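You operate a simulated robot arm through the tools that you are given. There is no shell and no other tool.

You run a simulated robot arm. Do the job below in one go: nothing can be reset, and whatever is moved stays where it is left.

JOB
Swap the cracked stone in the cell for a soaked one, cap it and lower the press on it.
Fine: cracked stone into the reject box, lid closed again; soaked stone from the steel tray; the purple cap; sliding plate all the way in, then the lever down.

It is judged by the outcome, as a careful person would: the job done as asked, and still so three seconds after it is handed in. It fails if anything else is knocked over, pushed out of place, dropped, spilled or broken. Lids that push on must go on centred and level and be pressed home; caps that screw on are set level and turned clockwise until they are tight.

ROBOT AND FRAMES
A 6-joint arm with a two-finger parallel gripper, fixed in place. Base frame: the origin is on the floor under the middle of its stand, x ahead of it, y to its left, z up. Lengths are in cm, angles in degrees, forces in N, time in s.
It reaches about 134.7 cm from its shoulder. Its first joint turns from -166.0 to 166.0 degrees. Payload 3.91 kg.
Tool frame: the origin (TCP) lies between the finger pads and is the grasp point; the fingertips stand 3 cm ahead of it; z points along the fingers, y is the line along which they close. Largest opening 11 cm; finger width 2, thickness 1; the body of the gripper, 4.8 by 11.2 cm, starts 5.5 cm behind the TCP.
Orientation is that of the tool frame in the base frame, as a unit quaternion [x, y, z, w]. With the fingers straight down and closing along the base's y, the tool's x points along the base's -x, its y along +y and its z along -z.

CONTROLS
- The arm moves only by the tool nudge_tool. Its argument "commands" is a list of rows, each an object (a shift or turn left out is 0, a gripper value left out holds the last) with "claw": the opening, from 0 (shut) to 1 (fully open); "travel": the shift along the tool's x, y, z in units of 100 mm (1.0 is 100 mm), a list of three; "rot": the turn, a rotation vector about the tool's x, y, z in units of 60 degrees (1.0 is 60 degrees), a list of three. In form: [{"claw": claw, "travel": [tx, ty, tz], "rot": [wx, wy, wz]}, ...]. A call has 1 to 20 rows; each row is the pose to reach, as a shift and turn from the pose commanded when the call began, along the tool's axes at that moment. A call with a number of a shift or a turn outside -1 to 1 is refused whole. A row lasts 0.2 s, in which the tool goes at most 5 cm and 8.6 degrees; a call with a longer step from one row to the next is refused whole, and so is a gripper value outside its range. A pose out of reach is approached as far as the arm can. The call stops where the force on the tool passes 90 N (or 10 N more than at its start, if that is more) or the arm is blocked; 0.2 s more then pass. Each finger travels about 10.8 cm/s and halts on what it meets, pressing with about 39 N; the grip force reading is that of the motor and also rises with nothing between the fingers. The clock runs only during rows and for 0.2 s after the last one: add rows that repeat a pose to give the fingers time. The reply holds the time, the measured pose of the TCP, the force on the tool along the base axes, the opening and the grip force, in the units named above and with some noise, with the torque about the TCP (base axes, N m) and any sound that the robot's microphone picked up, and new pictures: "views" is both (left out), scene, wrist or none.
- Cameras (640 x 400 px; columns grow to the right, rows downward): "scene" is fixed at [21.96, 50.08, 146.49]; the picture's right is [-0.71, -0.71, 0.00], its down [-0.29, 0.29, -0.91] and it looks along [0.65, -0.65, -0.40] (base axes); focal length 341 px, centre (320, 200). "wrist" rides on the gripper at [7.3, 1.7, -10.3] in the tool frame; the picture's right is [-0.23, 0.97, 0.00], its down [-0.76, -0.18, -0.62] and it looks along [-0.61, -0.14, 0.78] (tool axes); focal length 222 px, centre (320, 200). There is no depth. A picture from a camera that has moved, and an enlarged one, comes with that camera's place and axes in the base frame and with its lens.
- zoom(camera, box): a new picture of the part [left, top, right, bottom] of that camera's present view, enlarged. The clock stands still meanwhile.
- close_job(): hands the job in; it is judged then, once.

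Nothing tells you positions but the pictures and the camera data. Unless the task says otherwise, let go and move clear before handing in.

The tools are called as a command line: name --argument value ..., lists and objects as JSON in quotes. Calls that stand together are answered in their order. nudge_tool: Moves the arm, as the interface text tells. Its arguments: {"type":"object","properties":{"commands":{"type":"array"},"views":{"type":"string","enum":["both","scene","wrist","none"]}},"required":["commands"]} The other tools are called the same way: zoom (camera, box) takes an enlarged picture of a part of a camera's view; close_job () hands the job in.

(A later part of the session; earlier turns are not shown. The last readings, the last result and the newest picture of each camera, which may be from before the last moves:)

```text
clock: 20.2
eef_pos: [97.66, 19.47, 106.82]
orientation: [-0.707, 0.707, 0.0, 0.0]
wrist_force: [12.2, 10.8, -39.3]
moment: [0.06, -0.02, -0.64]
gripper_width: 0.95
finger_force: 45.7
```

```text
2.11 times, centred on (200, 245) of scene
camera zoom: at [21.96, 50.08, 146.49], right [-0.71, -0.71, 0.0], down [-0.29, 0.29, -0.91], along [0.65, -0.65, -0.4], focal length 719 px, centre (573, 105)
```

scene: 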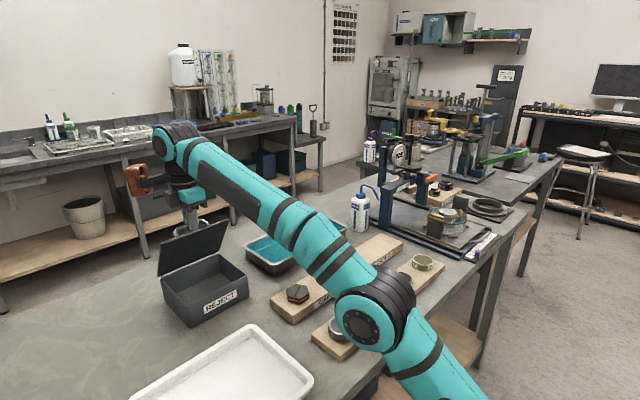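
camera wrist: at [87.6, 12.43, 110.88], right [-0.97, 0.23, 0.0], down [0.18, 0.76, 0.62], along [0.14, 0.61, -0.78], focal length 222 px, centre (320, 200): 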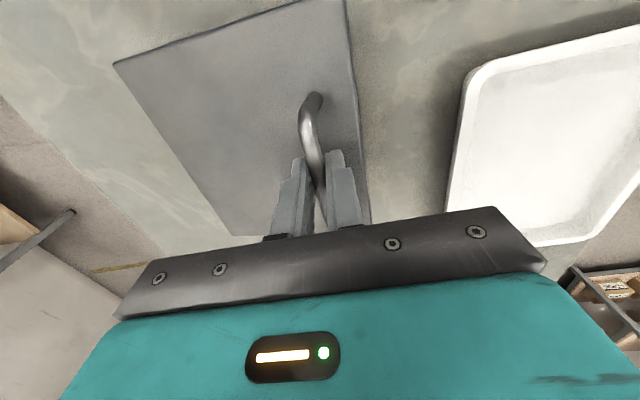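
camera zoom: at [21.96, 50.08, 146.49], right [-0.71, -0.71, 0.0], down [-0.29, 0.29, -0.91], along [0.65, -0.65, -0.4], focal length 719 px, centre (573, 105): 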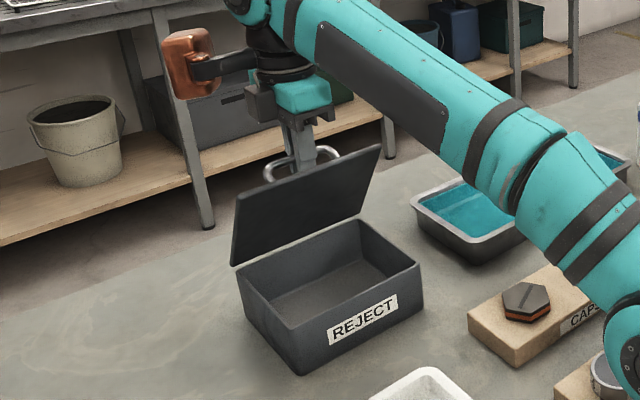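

nudge_tool --commands '[{"claw": 0.0, "travel": [0, -0.066, 0.047], "rot": [0.133, 0, 0]}, {"travel": [0, -0.101, 0.036], "rot": [0.267, 0, 0]}, {"travel": [0, -0.159, 0.024], "rot": [0.4, 0, 0]}, {"travel": [0, -0.256, 0.007], "rot": [0.4, 0, 0]}]' --views "scene"

zoom --camera "scene" --box '[130, 130, 270, 340]'

```text
clock: 21.2
eef_pos: [99.83, 19.33, 107.33]
orientation: [-0.691, 0.691, -0.149, 0.15]
wrist_force: [-1.7, 9.1, 15.9]
moment: [0.05, -0.08, -0.72]
gripper_width: 0.91
finger_force: 45.1
```

scene: 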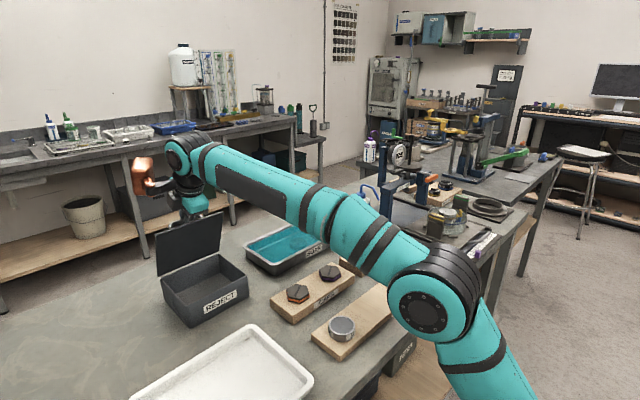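

```text
1.90 times, centred on (200, 235) of scene
camera zoom: at [21.96, 50.08, 146.49], right [-0.71, -0.71, 0.0], down [-0.29, 0.29, -0.91], along [0.65, -0.65, -0.4], focal length 650 px, centre (549, 133)
```

zoom: 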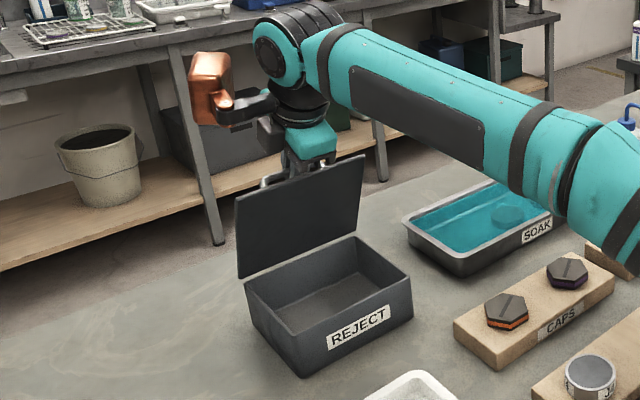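

nudge_tool --commands '[{"claw": 0.0, "travel": [0, -0.101, 0.012]}, {"travel": [0, -0.214, 0.059]}, {"travel": [0, -0.323, 0.116]}, {"travel": [0, -0.426, 0.182]}]' --views "both"

zoom --camera "scene" --box '[130, 130, 270, 340]'

```text
clock: 22.2
eef_pos: [104.69, 19.44, 107.09]
orientation: [-0.692, 0.692, -0.147, 0.147]
wrist_force: [-3.9, 5.8, -7.9]
moment: [0.09, 0.35, -0.61]
gripper_width: 0.98
finger_force: 45.0
camera wrist: at [98.85, 12.19, 115.74], right [-0.89, 0.23, -0.4], down [-0.09, 0.76, 0.64], along [0.45, 0.61, -0.66], focal length 222 px, centre (320, 200)
```

scene: 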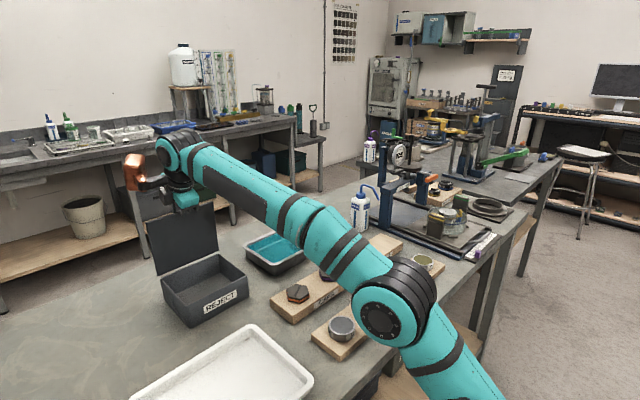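
wrist: 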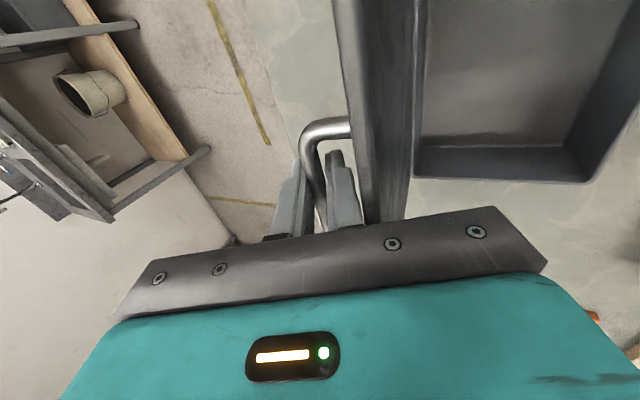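

```text
1.90 times, centred on (200, 235) of scene
camera zoom: at [21.96, 50.08, 146.49], right [-0.71, -0.71, 0.0], down [-0.29, 0.29, -0.91], along [0.65, -0.65, -0.4], focal length 650 px, centre (549, 133)
```

zoom: 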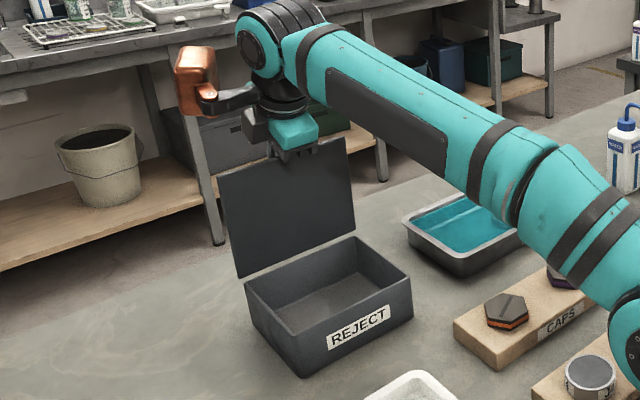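

nudge_tool --commands '[{"claw": 0.0, "travel": [0, -0.091, 0.07], "rot": [-0.03, 0, 0]}, {"travel": [0, -0.182, 0.15], "rot": [-0.067, 0, 0]}, {"travel": [0, -0.182, 0.15], "rot": [-0.067, 0, 0]}]' --views "both"

zoom --camera "scene" --box '[130, 130, 270, 340]'

```text
clock: 22.8
eef_pos: [106.13, 19.37, 106.6]
orientation: [-0.696, 0.697, -0.123, 0.122]
wrist_force: [-42.5, -11.3, -5.0]
moment: [0.73, 5.4, 0.46]
gripper_width: 0.94
finger_force: 45.1
stopped in row 2: the force on the tool passed its limit at 96 N (the readings are from after the stop); the commanded pose is now the measured one
camera wrist: at [101.05, 12.2, 115.71], right [-0.91, 0.23, -0.33], down [-0.04, 0.76, 0.65], along [0.4, 0.61, -0.69], focal length 222 px, centre (320, 200)
```

scene: 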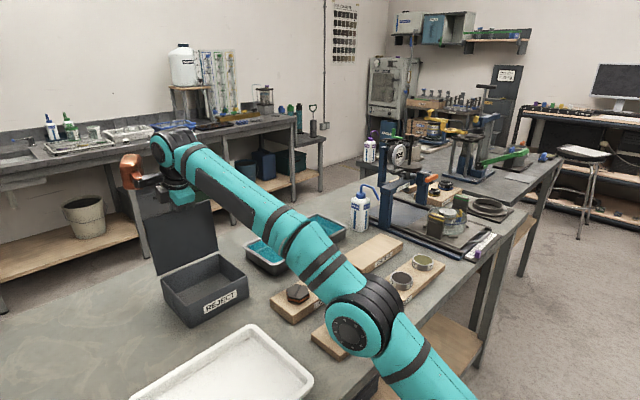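
wrist: 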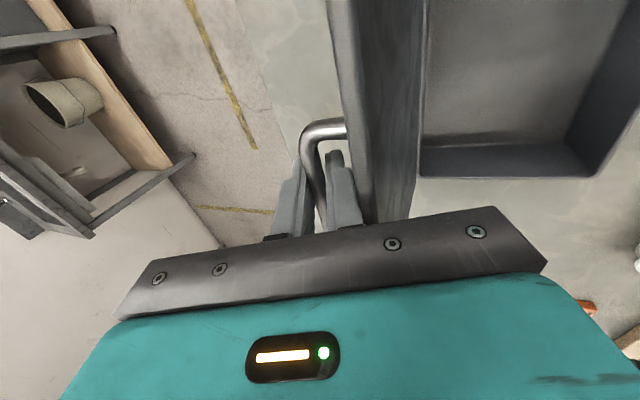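

```text
1.90 times, centred on (200, 235) of scene
camera zoom: at [21.96, 50.08, 146.49], right [-0.71, -0.71, 0.0], down [-0.29, 0.29, -0.91], along [0.65, -0.65, -0.4], focal length 650 px, centre (549, 133)
```

zoom: 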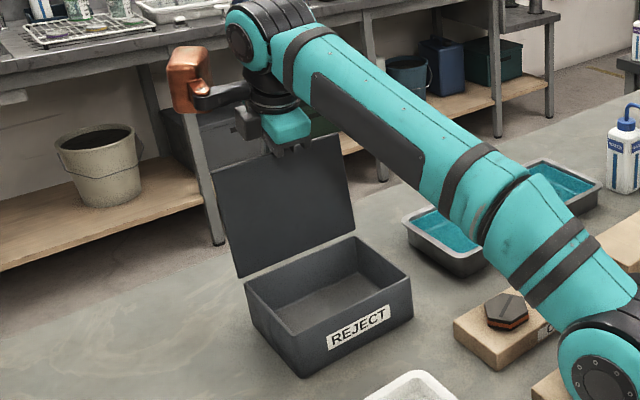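

The lid has hit its stop at about 95°, just past vertical. I'll release the bar gently, keeping the lid-side finger close to it, and withdraw along the finger direction.

nudge_tool --commands '[{"claw": 0.14, "travel": [0, -0.01, 0]}, {"claw": 0.17, "travel": [0, -0.025, 0]}, {"claw": 0.17, "travel": [0, -0.03, 0]}]' --views "both"

zoom --camera "wrist" --box '[240, 80, 460, 240]'

```text
clock: 23.6
eef_pos: [106.43, 19.43, 106.81]
orientation: [-0.695, 0.697, -0.124, 0.125]
wrist_force: [-19.3, -10.1, 28.9]
moment: [-0.76, 3.85, 0.34]
gripper_width: 2.24
finger_force: 3.4
camera wrist: at [101.26, 12.2, 115.97], right [-0.91, 0.23, -0.34], down [-0.05, 0.76, 0.65], along [0.41, 0.61, -0.68], focal length 222 px, centre (320, 200)
```

scene: 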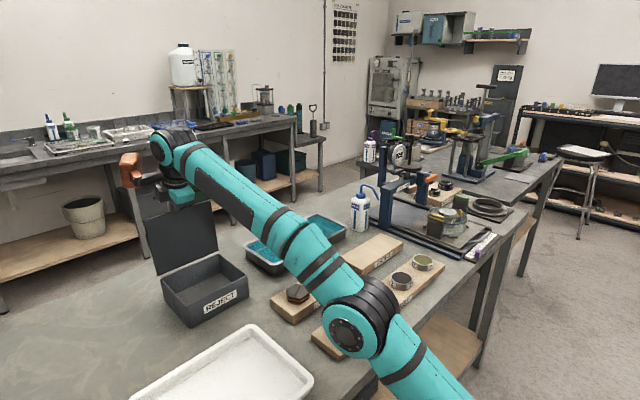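
wrist: 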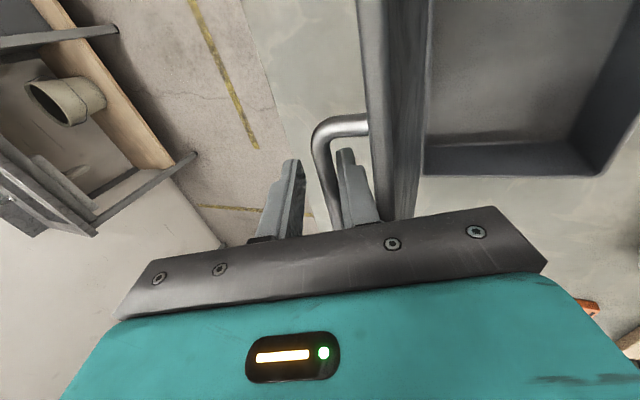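

```text
2.50 times, centred on (350, 160) of wrist
camera zoom: at [101.26, 12.2, 115.97], right [-0.91, 0.23, -0.34], down [-0.05, 0.76, 0.65], along [0.41, 0.61, -0.68], focal length 555 px, centre (245, 300)
```

zoom: 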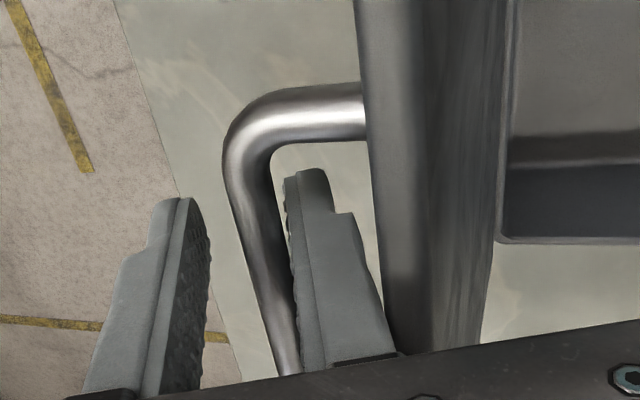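

nudge_tool --commands '[{"claw": 0.17, "travel": [0, 0.005, -0.05]}, {"claw": 0.17, "travel": [0, 0.01, -0.1]}]' --views "wrist"

zoom --camera "wrist" --box '[240, 80, 460, 240]'

```text
clock: 24.2
eef_pos: [106.44, 19.36, 106.98]
orientation: [-0.696, 0.697, -0.123, 0.122]
wrist_force: [-8.2, -10.4, -20.5]
moment: [0.21, 0.39, 0.17]
gripper_width: 2.6
finger_force: 7.3
camera wrist: at [101.31, 12.22, 116.12], right [-0.92, 0.23, -0.33], down [-0.04, 0.76, 0.65], along [0.4, 0.61, -0.69], focal length 222 px, centre (320, 200)
```

wrist: 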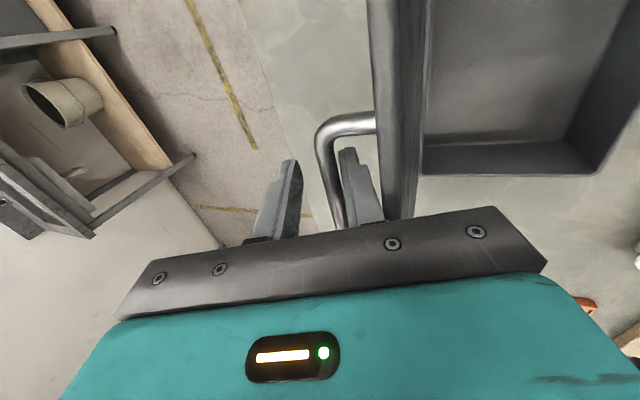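

```text
2.50 times, centred on (350, 160) of wrist
camera zoom: at [101.31, 12.22, 116.12], right [-0.92, 0.23, -0.33], down [-0.04, 0.76, 0.65], along [0.4, 0.61, -0.69], focal length 555 px, centre (245, 300)
```

zoom: 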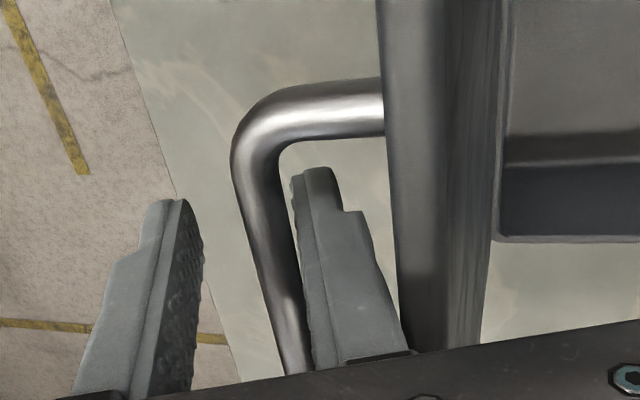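

nudge_tool --commands '[{"claw": 0.24, "travel": [0, 0.0, -0.1]}, {"claw": 0.24, "travel": [0, 0.0, -0.2]}]' --views "both"

zoom --camera "wrist" --box '[240, 80, 460, 240]'

```text
clock: 24.8
eef_pos: [105.43, 19.63, 109.2]
orientation: [0.696, -0.696, 0.125, -0.125]
wrist_force: [-4.9, 3.0, -10.3]
moment: [0.07, 0.19, -0.24]
gripper_width: 3.03
finger_force: 4.4
camera wrist: at [100.3, 12.42, 118.37], right [-0.91, 0.23, -0.34], down [-0.05, 0.76, 0.65], along [0.4, 0.61, -0.69], focal length 222 px, centre (320, 200)
```

scene: 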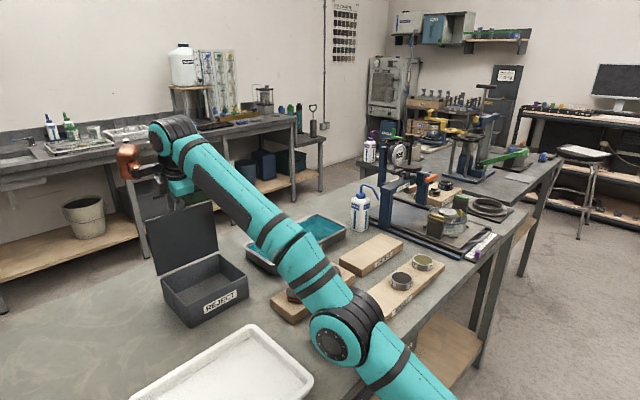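
wrist: 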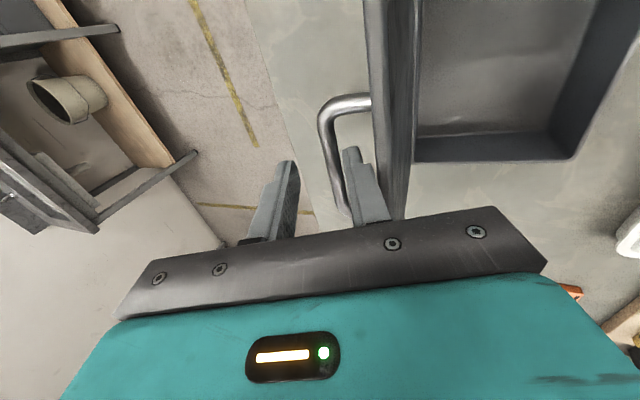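

```text
2.50 times, centred on (350, 160) of wrist
camera zoom: at [100.3, 12.42, 118.37], right [-0.91, 0.23, -0.34], down [-0.05, 0.76, 0.65], along [0.4, 0.61, -0.69], focal length 555 px, centre (245, 300)
```

zoom: 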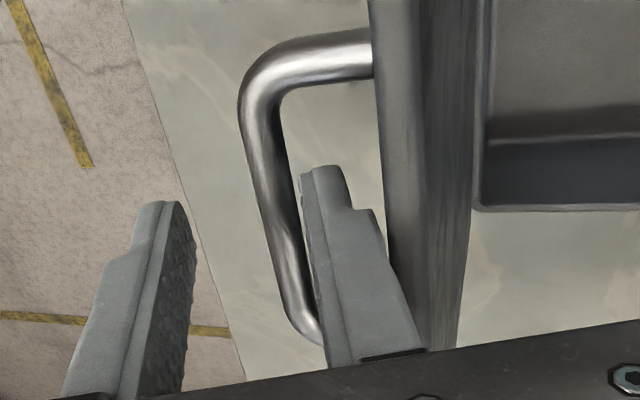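

zoom --camera "scene" --box '[130, 170, 260, 330]'

```text
2.50 times, centred on (195, 250) of scene
camera zoom: at [21.96, 50.08, 146.49], right [-0.71, -0.71, 0.0], down [-0.29, 0.29, -0.91], along [0.65, -0.65, -0.4], focal length 853 px, centre (632, 75)
```

zoom: 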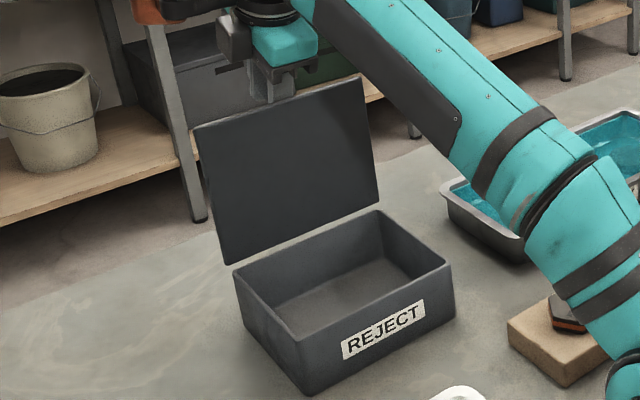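

The lid is near 89-90° and still leaning on my finger. I'll push the handle bar further (+x) from inside so the lid passes vertical before I leave it.

nudge_tool --commands '[{"claw": 0.24, "travel": [0, -0.06, 0.07]}, {"claw": 0.24, "travel": [0, -0.12, 0.1]}, {"claw": 0.24, "travel": [0, -0.186, 0.13]}]' --views "both"

zoom --camera "wrist" --box '[240, 80, 460, 240]'

zoom --camera "scene" --box '[130, 170, 260, 330]'

```text
clock: 25.6
eef_pos: [105.48, 19.22, 109.95]
orientation: [-0.695, 0.695, -0.128, 0.133]
wrist_force: [-14.6, 3.6, 33.9]
moment: [-0.36, 3.35, 0.22]
gripper_width: 2.67
finger_force: 0.1
out of reach, approached as far as the arm can: row 1, 2, 3
stopped in row 3: the force on the tool passed its limit at 117 N (the readings are from after the stop); the commanded pose is now the measured one
camera wrist: at [100.11, 12.01, 118.82], right [-0.91, 0.23, -0.35], down [-0.06, 0.76, 0.65], along [0.42, 0.61, -0.67], focal length 222 px, centre (320, 200)
```

scene: 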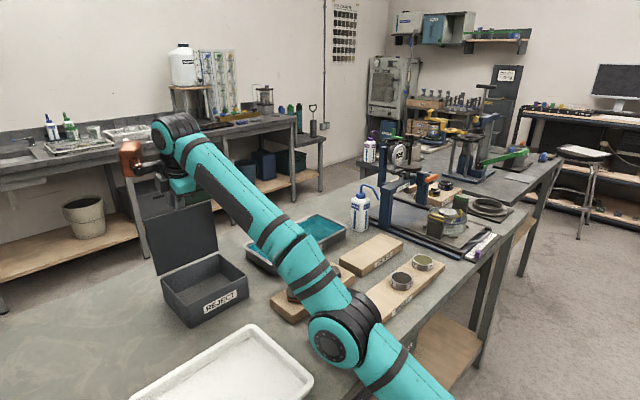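
wrist: 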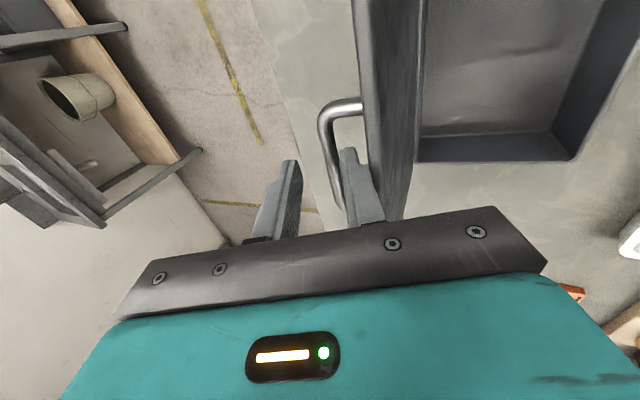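

```text
2.50 times, centred on (350, 160) of wrist
camera zoom: at [100.11, 12.01, 118.82], right [-0.91, 0.23, -0.35], down [-0.06, 0.76, 0.65], along [0.42, 0.61, -0.67], focal length 555 px, centre (245, 300)
```

zoom: 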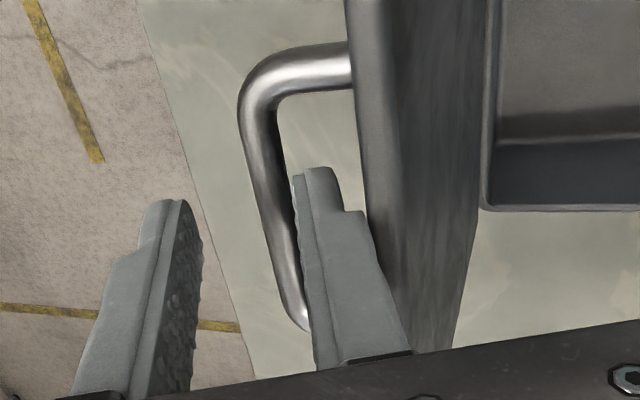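

```text
2.50 times, centred on (195, 250) of scene
camera zoom: at [21.96, 50.08, 146.49], right [-0.71, -0.71, 0.0], down [-0.29, 0.29, -0.91], along [0.65, -0.65, -0.4], focal length 853 px, centre (632, 75)
```

zoom: 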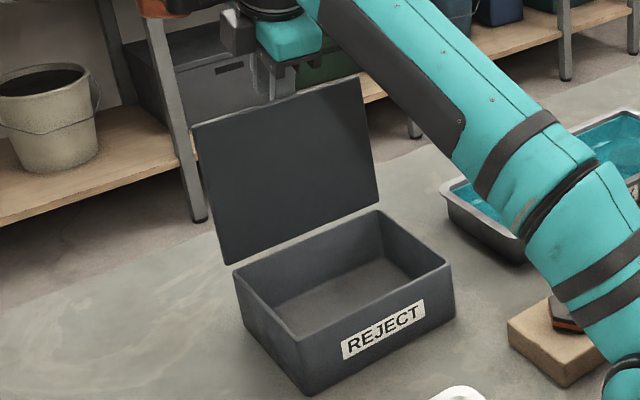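

nudge_tool --commands '[{"claw": 0.24, "travel": [0, 0.0, -0.04]}, {"claw": 0.24, "travel": [0, 0.01, -0.07]}, {"claw": 0.24, "travel": [0, 0.01, -0.07]}]' --views "wrist"

zoom --camera "wrist" --box '[240, 80, 460, 240]'

zoom --camera "scene" --box '[140, 190, 230, 290]'

```text
clock: 26.4
eef_pos: [105.43, 19.23, 110.01]
orientation: [0.695, -0.695, 0.128, -0.13]
wrist_force: [-6.0, 6.0, 15.4]
moment: [0.14, 1.67, 0.07]
gripper_width: 2.66
finger_force: 0.8
camera wrist: at [100.11, 12.03, 118.88], right [-0.91, 0.23, -0.35], down [-0.06, 0.76, 0.65], along [0.41, 0.61, -0.68], focal length 222 px, centre (320, 200)
```

wrist: 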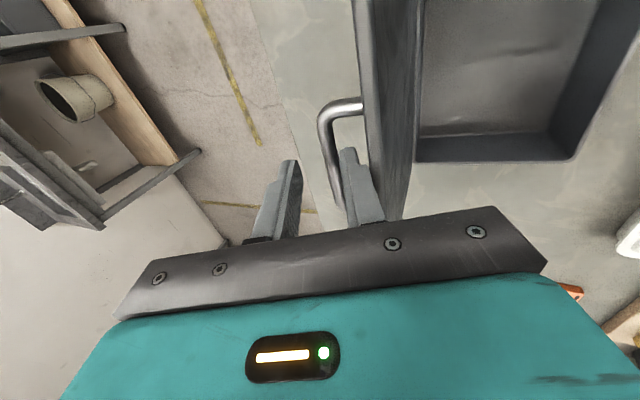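

```text
2.50 times, centred on (350, 160) of wrist
camera zoom: at [100.11, 12.03, 118.88], right [-0.91, 0.23, -0.35], down [-0.06, 0.76, 0.65], along [0.41, 0.61, -0.68], focal length 555 px, centre (245, 300)
```

zoom: 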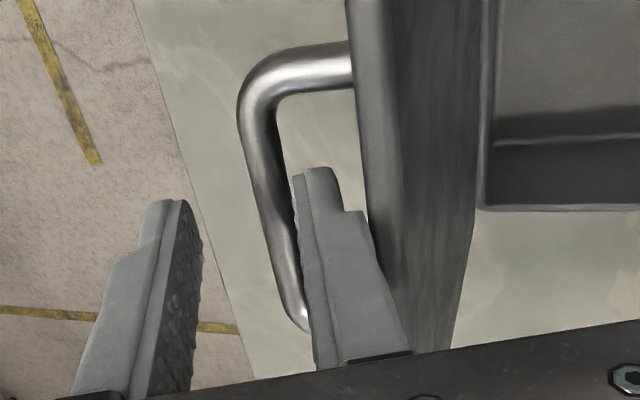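

```text
4.00 times, centred on (185, 240) of scene
camera zoom: at [21.96, 50.08, 146.49], right [-0.71, -0.71, 0.0], down [-0.29, 0.29, -0.91], along [0.65, -0.65, -0.4], focal length 1365 px, centre (860, 40)
```

zoom: 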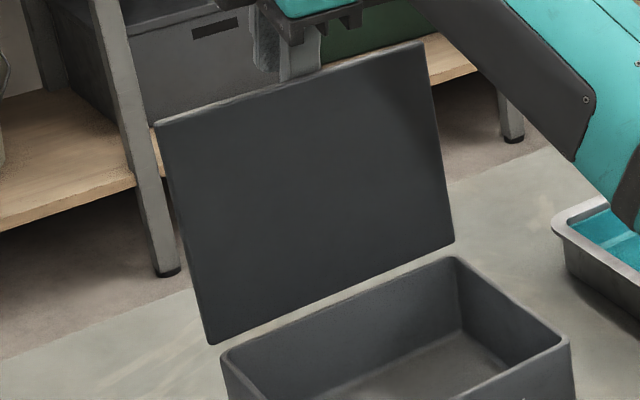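

nudge_tool --commands '[{"claw": 0.24, "travel": [0, 0.0, -0.1]}, {"claw": 0.24, "travel": [0, 0.0, -0.2]}, {"claw": 0.24, "travel": [0, 0.0, -0.3]}]' --views "wrist"

zoom --camera "scene" --box '[140, 190, 230, 290]'

```text
clock: 27.1
eef_pos: [103.91, 19.13, 111.61]
orientation: [-0.694, 0.696, -0.127, 0.129]
wrist_force: [-0.5, -0.1, -0.1]
moment: [0.04, -0.01, 0.01]
gripper_width: 2.66
finger_force: 0.1
out of reach, approached as far as the arm can: row 2, 3
camera wrist: at [98.67, 11.84, 120.68], right [-0.91, 0.23, -0.35], down [-0.06, 0.76, 0.65], along [0.41, 0.61, -0.68], focal length 222 px, centre (320, 200)
```

wrist: 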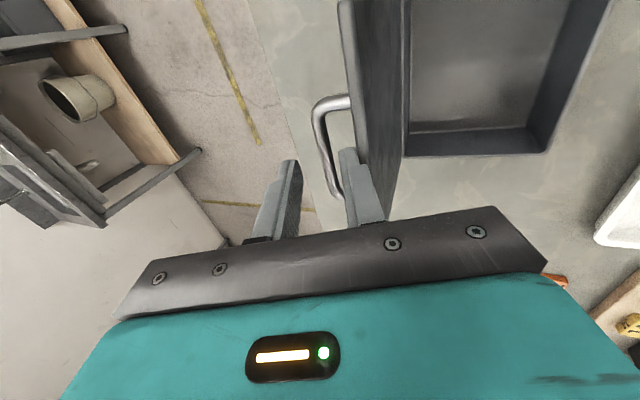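

```text
4.00 times, centred on (185, 240) of scene
camera zoom: at [21.96, 50.08, 146.49], right [-0.71, -0.71, 0.0], down [-0.29, 0.29, -0.91], along [0.65, -0.65, -0.4], focal length 1365 px, centre (860, 40)
```

zoom: 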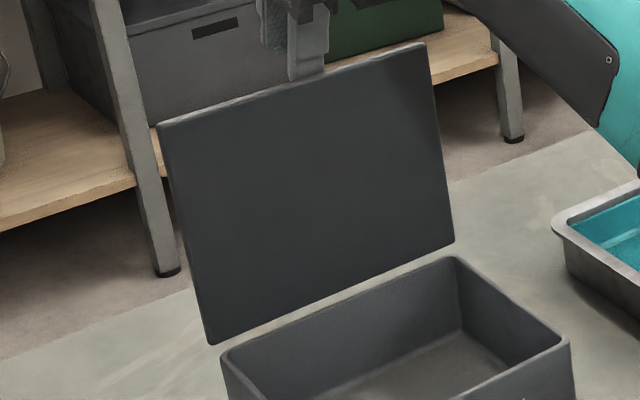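

The lid stands open on its own with zero contact force. I'll close the fingers so they move away from the lid, then slide out sideways (-y) past its end.

nudge_tool --commands '[{"claw": 0.1, "travel": [0, 0, 0]}, {"claw": 0.05, "travel": [0.1, 0, 0]}, {"claw": 0.05, "travel": [0.4, 0, 0]}, {"claw": 0.05, "travel": [0.8, 0, 0]}, {"claw": 0.05, "travel": [1.0, 0, 0]}]' --views "both"

```text
clock: 28.4
eef_pos: [103.94, 8.86, 111.71]
orientation: [0.695, -0.695, 0.128, -0.131]
wrist_force: [0.3, 0.2, -0.4]
moment: [-0.06, -0.01, 0.02]
gripper_width: 0.53
finger_force: 0.1
camera wrist: at [98.64, 1.84, 120.74], right [-0.91, 0.23, -0.35], down [-0.06, 0.76, 0.65], along [0.41, 0.61, -0.68], focal length 222 px, centre (320, 200)
```

scene: 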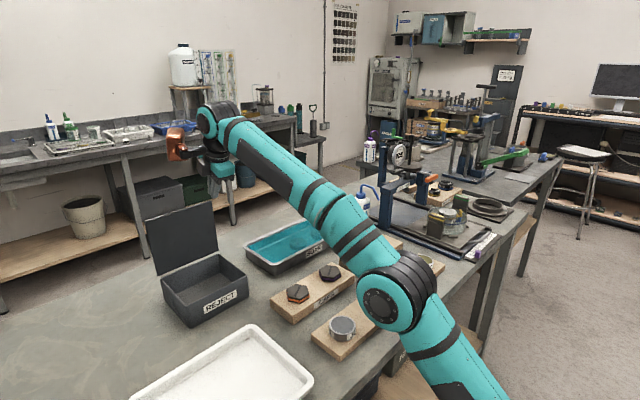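
wrist: 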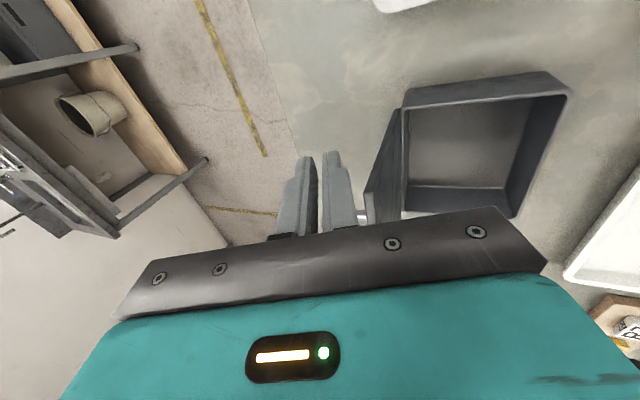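

nudge_tool --commands '[{"claw": 0.05, "travel": [0.1, 0.17, -0.28], "rot": [-0.118, 0, 0]}, {"travel": [0.2, 0.35, -0.56], "rot": [-0.237, 0, 0]}, {"travel": [0.3, 0.53, -0.85], "rot": [-0.355, 0, 0]}]' --views "none"

nudge_tool --commands '[{"claw": 0.05, "travel": [0.0, 0.45, 0]}, {"travel": [0.1, 0.9, 0]}, {"travel": [0.2, 1.0, 0]}]' --views "scene"

```text
clock: 29.1
eef_pos: [100.04, 7.54, 114.04]
orientation: [-0.703, 0.704, -0.069, 0.073]
wrist_force: [0.1, 0.5, 0.2]
moment: [-0.02, 0.03, 0.02]
gripper_width: 0.56
finger_force: 0.1
out of reach, approached as far as the arm can: row 2, 3
```

```text
clock: 29.9
eef_pos: [89.36, 5.63, 113.09]
orientation: [-0.703, 0.703, -0.074, 0.078]
wrist_force: [-6.5, 0.0, 8.7]
moment: [0.13, -0.51, 0.06]
gripper_width: 0.57
finger_force: 0.2
out of reach, approached as far as the arm can: row 1
```

scene: 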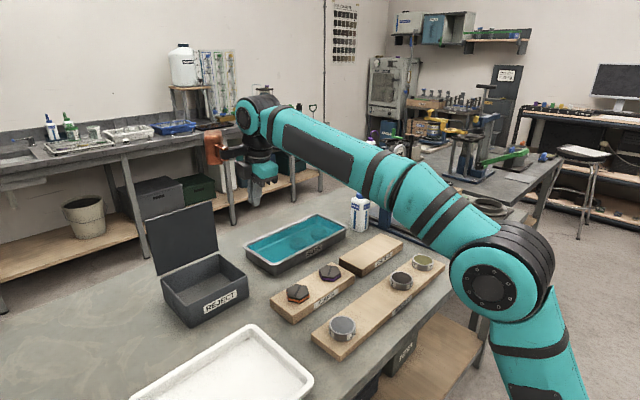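

nudge_tool --commands '[{"claw": 0.05, "travel": [0.0, 0.22, -0.25], "rot": [-0.07, 0, 0]}, {"travel": [0.1, 0.44, -0.5], "rot": [-0.14, 0, 0]}, {"travel": [0.2, 0.65, -0.757], "rot": [-0.205, 0, 0]}, {"travel": [0.2, 0.65, -0.757], "rot": [-0.205, 0, 0]}]' --views "none"

nudge_tool --commands '[{"claw": 0.3, "travel": [0.3, 0.2, 0], "rot": [0, 0, 0.125]}, {"claw": 0.6, "travel": [0.6, 0.4, 0], "rot": [0, 0, 0.25]}, {"claw": 0.8, "travel": [0.8, 0.6, 0], "rot": [0, 0, 0.375]}, {"travel": [1.0, 0.8, 0], "rot": [0, 0, 0.5]}, {"travel": [1.0, 1.0, 0], "rot": [0, 0, 0.625]}, {"travel": [1.0, 1.0, 0], "rot": [0, 0, 0.75]}]' --views "none"

```text
clock: 30.9
eef_pos: [82.15, 3.77, 118.15]
orientation: [0.707, -0.707, -0.007, 0.004]
wrist_force: [0.1, -1.6, 0.0]
moment: [0.0, 0.0, 0.0]
gripper_width: 0.56
finger_force: 0.1
```

```text
clock: 32.4
eef_pos: [72.21, -6.21, 118.23]
orientation: [-0.382, 0.924, 0.004, -0.005]
wrist_force: [0.3, 0.4, -0.4]
moment: [-0.01, -0.02, 0.01]
gripper_width: 8.81
finger_force: 0.1
```

The lid is open and the arm is clear of it. Now I'll go back over the cell at a yaw that keeps the fingers clear of the yellow clip, and check where the lever handle is before descending.

nudge_tool --commands '[{"claw": 0.72, "travel": [0.23, -0.18, 0], "rot": [0, 0, 0.105]}, {"travel": [0.46, -0.36, 0], "rot": [0, 0, 0.21]}, {"travel": [0.7, -0.54, 0], "rot": [0, 0, 0.315]}, {"travel": [0.9, -0.7, 0], "rot": [0, 0, 0.417]}]' --views "none"

nudge_tool --commands '[{"claw": 0.72, "travel": [0.25, -0.32, 0]}, {"travel": [0.5, -0.64, 0]}, {"travel": [0.73, -0.957, 0]}]' --views "none"

nudge_tool --commands '[{"claw": 0.72, "travel": [0.25, -0.32, 0]}, {"travel": [0.5, -0.64, 0]}, {"travel": [0.73, -0.957, 0]}]' --views "none"

nudge_tool --commands '[{"claw": 0.72, "travel": [0.25, -0.32, 0.1]}, {"travel": [0.5, -0.64, 0.2]}, {"travel": [0.73, -0.957, 0.3]}]' --views "both"

```text
clock: 33.4
eef_pos: [70.79, -17.58, 118.18]
orientation: [-0.173, 0.985, 0.003, -0.007]
wrist_force: [0.5, 0.2, -0.2]
moment: [-0.01, 0.01, 0.04]
gripper_width: 7.94
finger_force: 0.0
```

```text
clock: 34.1
eef_pos: [67.18, -28.97, 118.35]
orientation: [-0.174, 0.985, 0.002, -0.006]
wrist_force: [0.1, 0.6, -0.5]
moment: [-0.03, -0.02, 0.03]
gripper_width: 7.9
finger_force: 0.1
```

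```text
clock: 35.0
eef_pos: [63.74, -40.47, 118.2]
orientation: [-0.174, 0.985, 0.003, -0.007]
wrist_force: [0.3, 1.7, -0.3]
moment: [-0.03, -0.03, 0.02]
gripper_width: 7.92
finger_force: 0.2
```

```text
clock: 35.8
eef_pos: [60.13, -52.02, 115.23]
orientation: [-0.174, 0.985, 0.003, -0.006]
wrist_force: [-0.9, 1.9, 0.8]
moment: [-0.05, -0.04, 0.02]
gripper_width: 7.93
finger_force: 0.0
camera wrist: at [52.73, -52.89, 125.68], right [-0.12, 0.99, 0.0], down [0.78, 0.09, 0.61], along [0.61, 0.08, -0.79], focal length 222 px, centre (320, 200)
```

scene: 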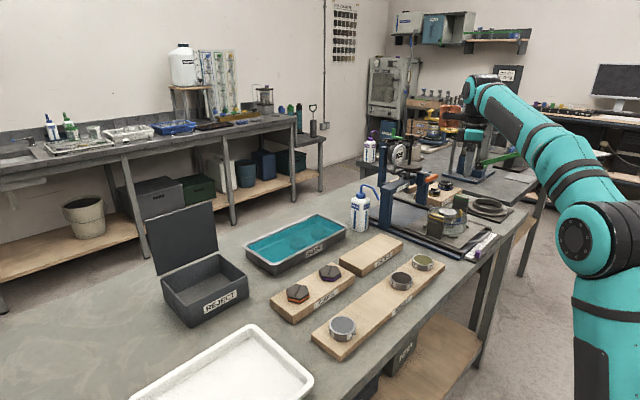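
wrist: 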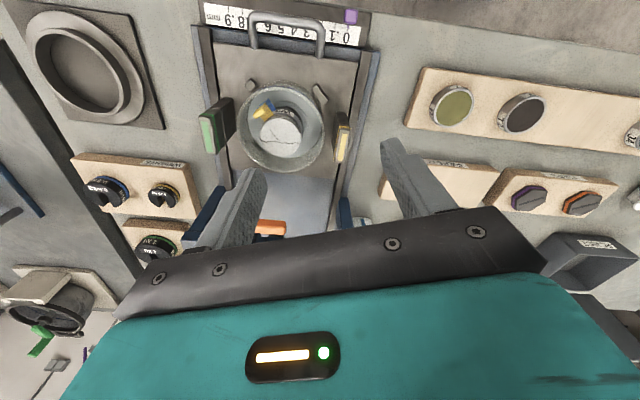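

zoom --camera "wrist" --box '[180, 70, 400, 245]'

zoom --camera "wrist" --box '[230, 70, 340, 180]'

```text
2.29 times, centred on (290, 158) of wrist
camera zoom: at [52.73, -52.89, 125.68], right [-0.12, 0.99, 0.0], down [0.78, 0.09, 0.61], along [0.61, 0.08, -0.79], focal length 508 px, centre (389, 297)
```

zoom: 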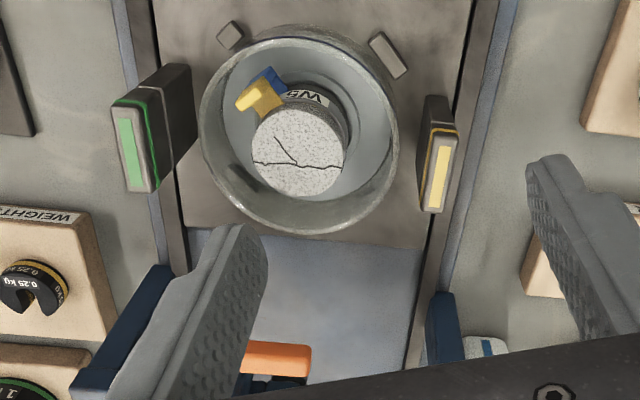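

```text
3.64 times, centred on (285, 125) of wrist
camera zoom: at [52.73, -52.89, 125.68], right [-0.12, 0.99, 0.0], down [0.78, 0.09, 0.61], along [0.61, 0.08, -0.79], focal length 808 px, centre (447, 473)
```

zoom: 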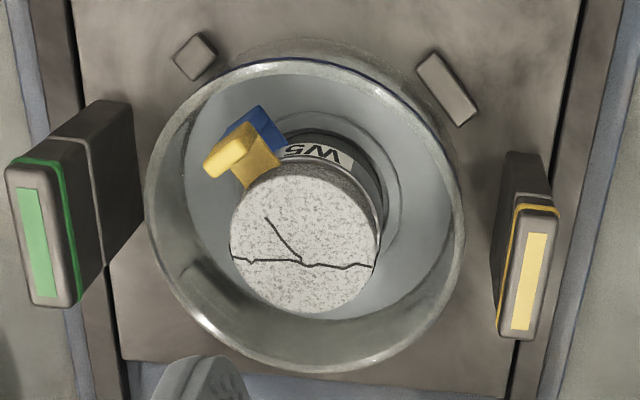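

nudge_tool --commands '[{"claw": 0.68, "travel": [-0.12, -0.22, 0.3], "rot": [0.004, -0.006, 0]}, {"travel": [-0.24, -0.44, 0.6], "rot": [0.008, -0.011, 0]}, {"travel": [-0.363, -0.652, 0.9], "rot": [0.008, -0.011, 0]}, {"travel": [-0.363, -0.652, 0.9], "rot": [0.008, -0.011, 0]}]' --views "both"

zoom --camera "wrist" --box '[200, 60, 420, 240]'

zoom --camera "scene" --box '[390, 120, 510, 250]'

```text
clock: 36.8
eef_pos: [65.48, -56.74, 106.22]
orientation: [-0.173, 0.985, -0.001, 0.0]
wrist_force: [-1.2, -0.3, -1.2]
moment: [0.01, -0.05, 0.02]
gripper_width: 7.47
finger_force: 0.1
camera wrist: at [58.04, -57.67, 116.47], right [-0.12, 0.99, 0.0], down [0.78, 0.09, 0.62], along [0.62, 0.07, -0.78], focal length 222 px, centre (320, 200)
```

scene: 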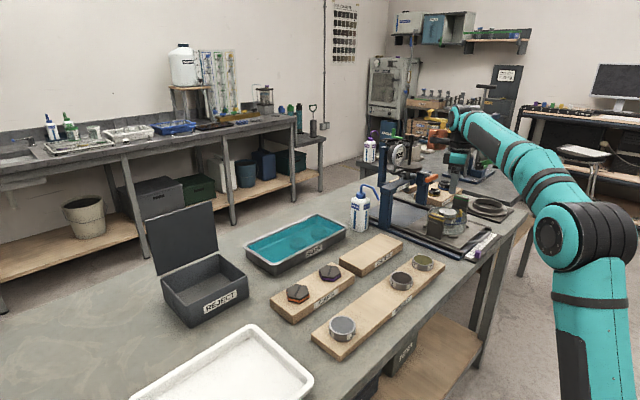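
wrist: 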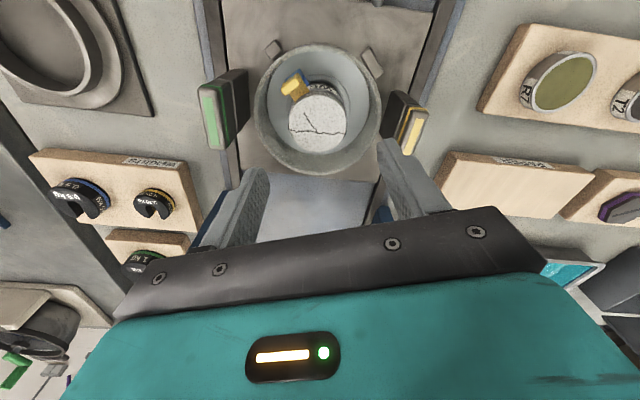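

```text
2.22 times, centred on (310, 150) of wrist
camera zoom: at [58.04, -57.67, 116.47], right [-0.12, 0.99, 0.0], down [0.78, 0.09, 0.62], along [0.62, 0.07, -0.78], focal length 494 px, centre (342, 311)
```

zoom: 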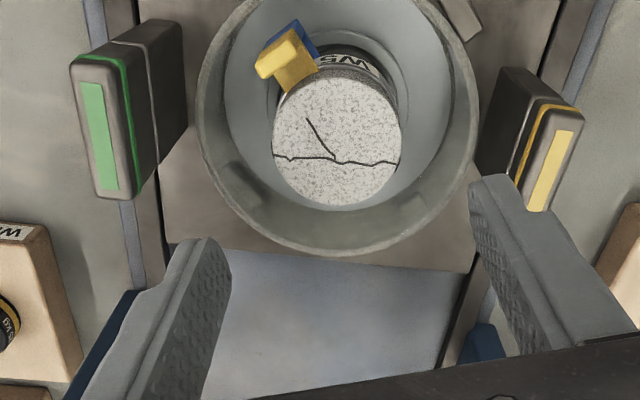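

```text
3.08 times, centred on (450, 185) of scene
camera zoom: at [21.96, 50.08, 146.49], right [-0.71, -0.71, 0.0], down [-0.29, 0.29, -0.91], along [0.65, -0.65, -0.4], focal length 1050 px, centre (-80, 246)
```

zoom: 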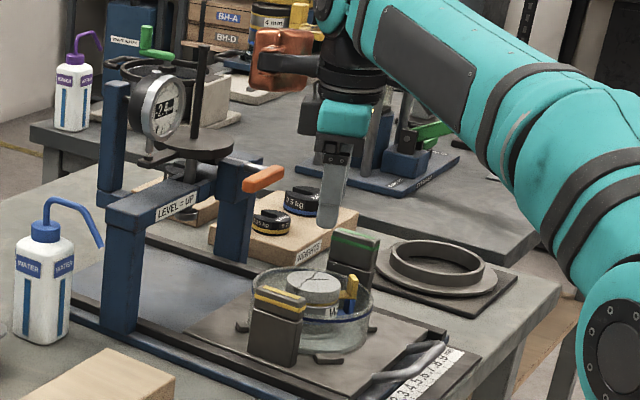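

nudge_tool --commands '[{"claw": 0.68, "travel": [-0.012, -0.032, 0.3]}, {"travel": [-0.012, -0.032, 0.6]}, {"travel": [-0.012, -0.032, 0.8]}, {"travel": [-0.012, -0.032, 0.9]}, {"travel": [-0.012, -0.032, 0.96]}]' --views "both"

zoom --camera "scene" --box '[415, 180, 495, 245]'

zoom --camera "wrist" --box '[200, 40, 440, 240]'

```text
clock: 38.0
eef_pos: [65.73, -57.15, 96.76]
orientation: [-0.173, 0.985, -0.002, 0.001]
wrist_force: [2.5, 2.3, 21.3]
moment: [-1.27, -2.0, 0.23]
gripper_width: 7.47
finger_force: 0.0
camera wrist: at [58.24, -57.87, 107.1], right [-0.12, 0.99, 0.0], down [0.77, 0.1, 0.63], along [0.62, 0.07, -0.78], focal length 222 px, centre (320, 200)
```

scene: 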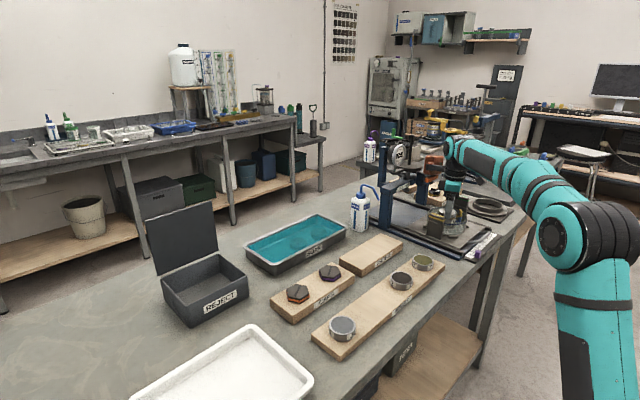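
wrist: 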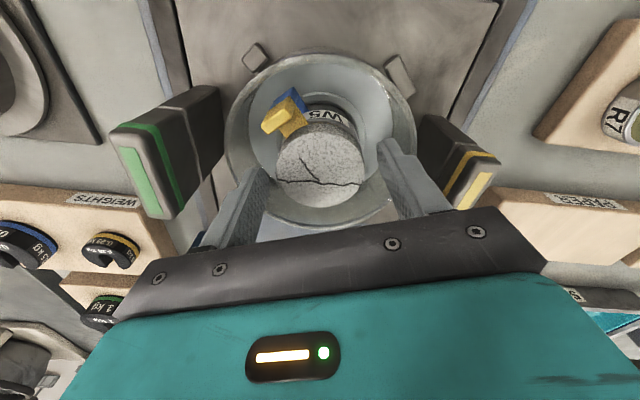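

```text
6.15 times, centred on (455, 212) of scene
camera zoom: at [21.96, 50.08, 146.49], right [-0.71, -0.71, 0.0], down [-0.29, 0.29, -0.91], along [0.65, -0.65, -0.4], focal length 2101 px, centre (-511, 123)
```

zoom: 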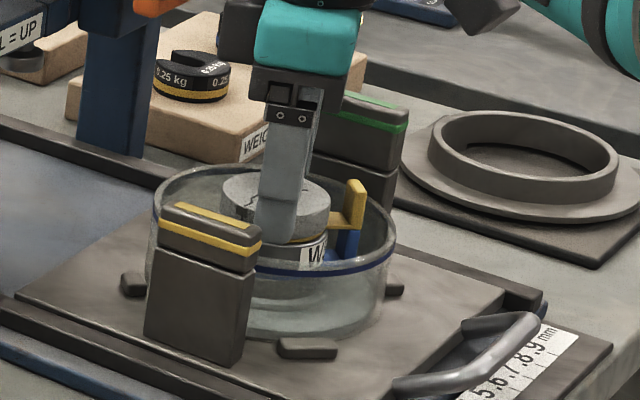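

```text
2.00 times, centred on (320, 140) of wrist
camera zoom: at [58.24, -57.87, 107.1], right [-0.12, 0.99, 0.0], down [0.77, 0.1, 0.63], along [0.62, 0.07, -0.78], focal length 444 px, centre (320, 320)
```

zoom: 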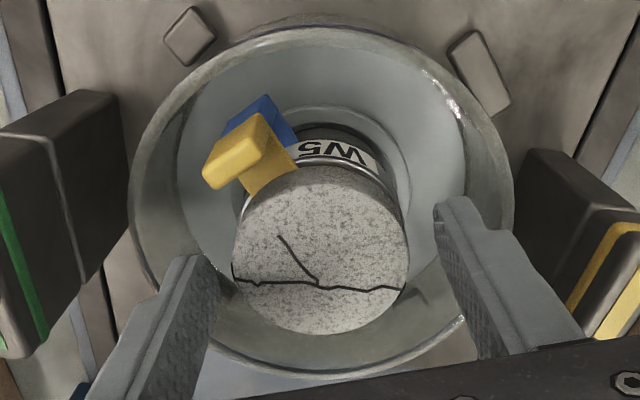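

Something on the wrist is touching the lever handle: 21 N upward, with a moment pointing at about (+9, -6) cm from the TCP. I'll back up a little and look.

nudge_tool --commands '[{"claw": 0.68, "travel": [0, 0, -0.15]}, {"travel": [0, 0, -0.3]}]' --views "scene"

zoom --camera "scene" --box '[380, 125, 500, 225]'

```text
clock: 38.5
eef_pos: [65.67, -57.18, 99.37]
orientation: [-0.173, 0.985, 0.001, 0.0]
wrist_force: [0.3, -0.3, -0.6]
moment: [0.0, 0.02, 0.01]
gripper_width: 7.47
finger_force: 0.1
```

scene: 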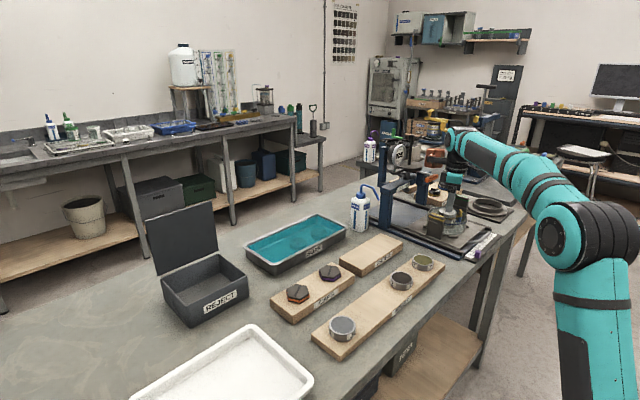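

```text
4.00 times, centred on (440, 175) of scene
camera zoom: at [21.96, 50.08, 146.49], right [-0.71, -0.71, 0.0], down [-0.29, 0.29, -0.91], along [0.65, -0.65, -0.4], focal length 1365 px, centre (-160, 300)
```

zoom: 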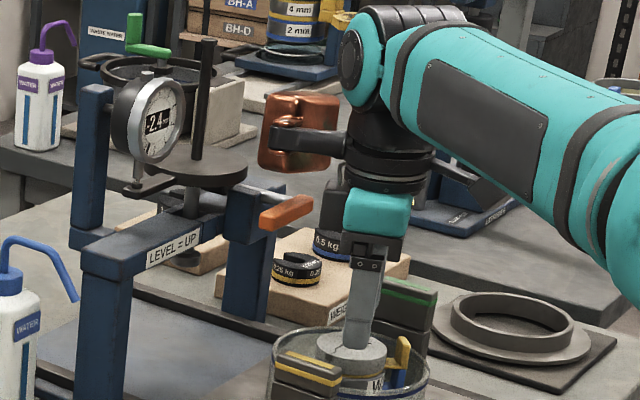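

The protruding box on the wrist is what hits the lever. I'll rise and turn the hand to yaw -110°, so that box points back toward the robot and the fingers still avoid the clip.

nudge_tool --commands '[{"claw": 0.68, "travel": [0.1, 0, -0.4]}, {"travel": [0.2, 0, -0.8]}, {"travel": [0.2, 0, -0.9]}]' --views "none"

nudge_tool --commands '[{"rot": [0, 0, 0.125]}, {"rot": [0, 0, 0.25]}, {"rot": [0, 0, 0.375]}, {"rot": [0, 0, 0.5]}, {"rot": [0, 0, 0.625]}, {"rot": [0, 0, 0.75]}, {"rot": [0, 0, 0.875]}, {"rot": [0, 0, 1.0]}]' --views "none"

nudge_tool --commands '[{"rot": [0, 0, 0.125]}, {"rot": [0, 0, 0.25]}, {"rot": [0, 0, 0.375]}, {"rot": [0, 0, 0.5]}, {"rot": [0, 0, 0.625]}, {"rot": [0, 0, 0.75]}, {"rot": [0, 0, 0.875]}, {"rot": [0, 0, 1.0]}]' --views "none"

nudge_tool --commands '[{"rot": [0, 0, 0.085]}, {"rot": [0, 0, 0.167]}, {"rot": [0, 0, 0.167]}]' --views "both"

```text
clock: 39.4
eef_pos: [63.81, -57.81, 108.51]
orientation: [-0.173, 0.985, 0.0, 0.0]
wrist_force: [0.2, 0.5, 0.0]
moment: [0.04, 0.0, -0.03]
gripper_width: 7.48
finger_force: 0.0
```

```text
clock: 41.1
eef_pos: [63.9, -57.91, 108.68]
orientation: [0.344, 0.939, 0.0, 0.0]
wrist_force: [0.0, 0.0, -0.1]
moment: [0.01, -0.01, 0.0]
gripper_width: 7.49
finger_force: 0.0
```

```text
clock: 43.0
eef_pos: [63.88, -57.85, 108.49]
orientation: [0.767, 0.642, -0.001, 0.001]
wrist_force: [-0.7, -0.1, 0.5]
moment: [0.01, -0.04, -0.02]
gripper_width: 7.48
finger_force: 0.1
```

```text
clock: 43.8
eef_pos: [63.81, -57.81, 108.68]
orientation: [0.82, 0.573, 0.0, 0.0]
wrist_force: [0.1, 0.0, -0.1]
moment: [-0.01, -0.01, 0.01]
gripper_width: 7.46
finger_force: 0.1
camera wrist: at [67.86, -51.58, 118.82], right [0.84, -0.55, 0.0], down [-0.43, -0.65, 0.62], along [-0.34, -0.52, -0.78], focal length 222 px, centre (320, 200)
```

scene: 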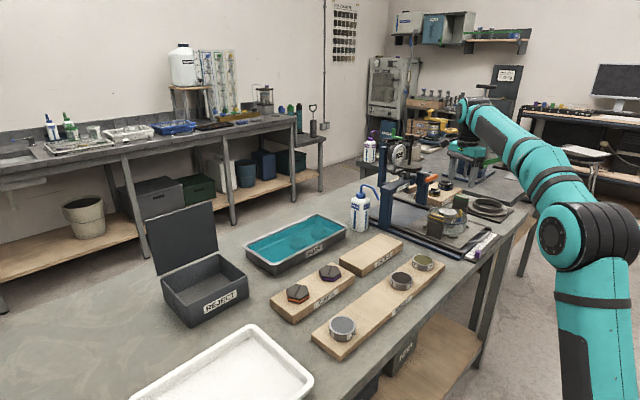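
wrist: 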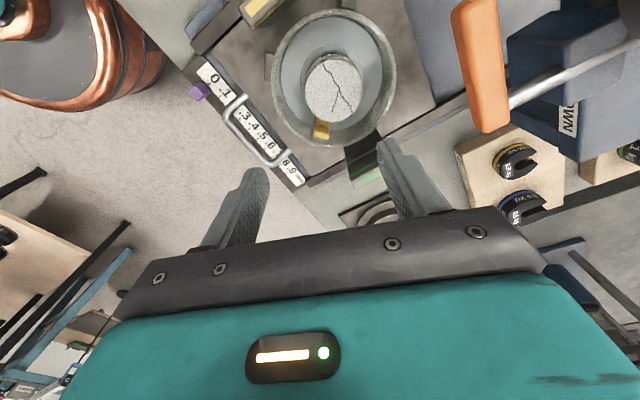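

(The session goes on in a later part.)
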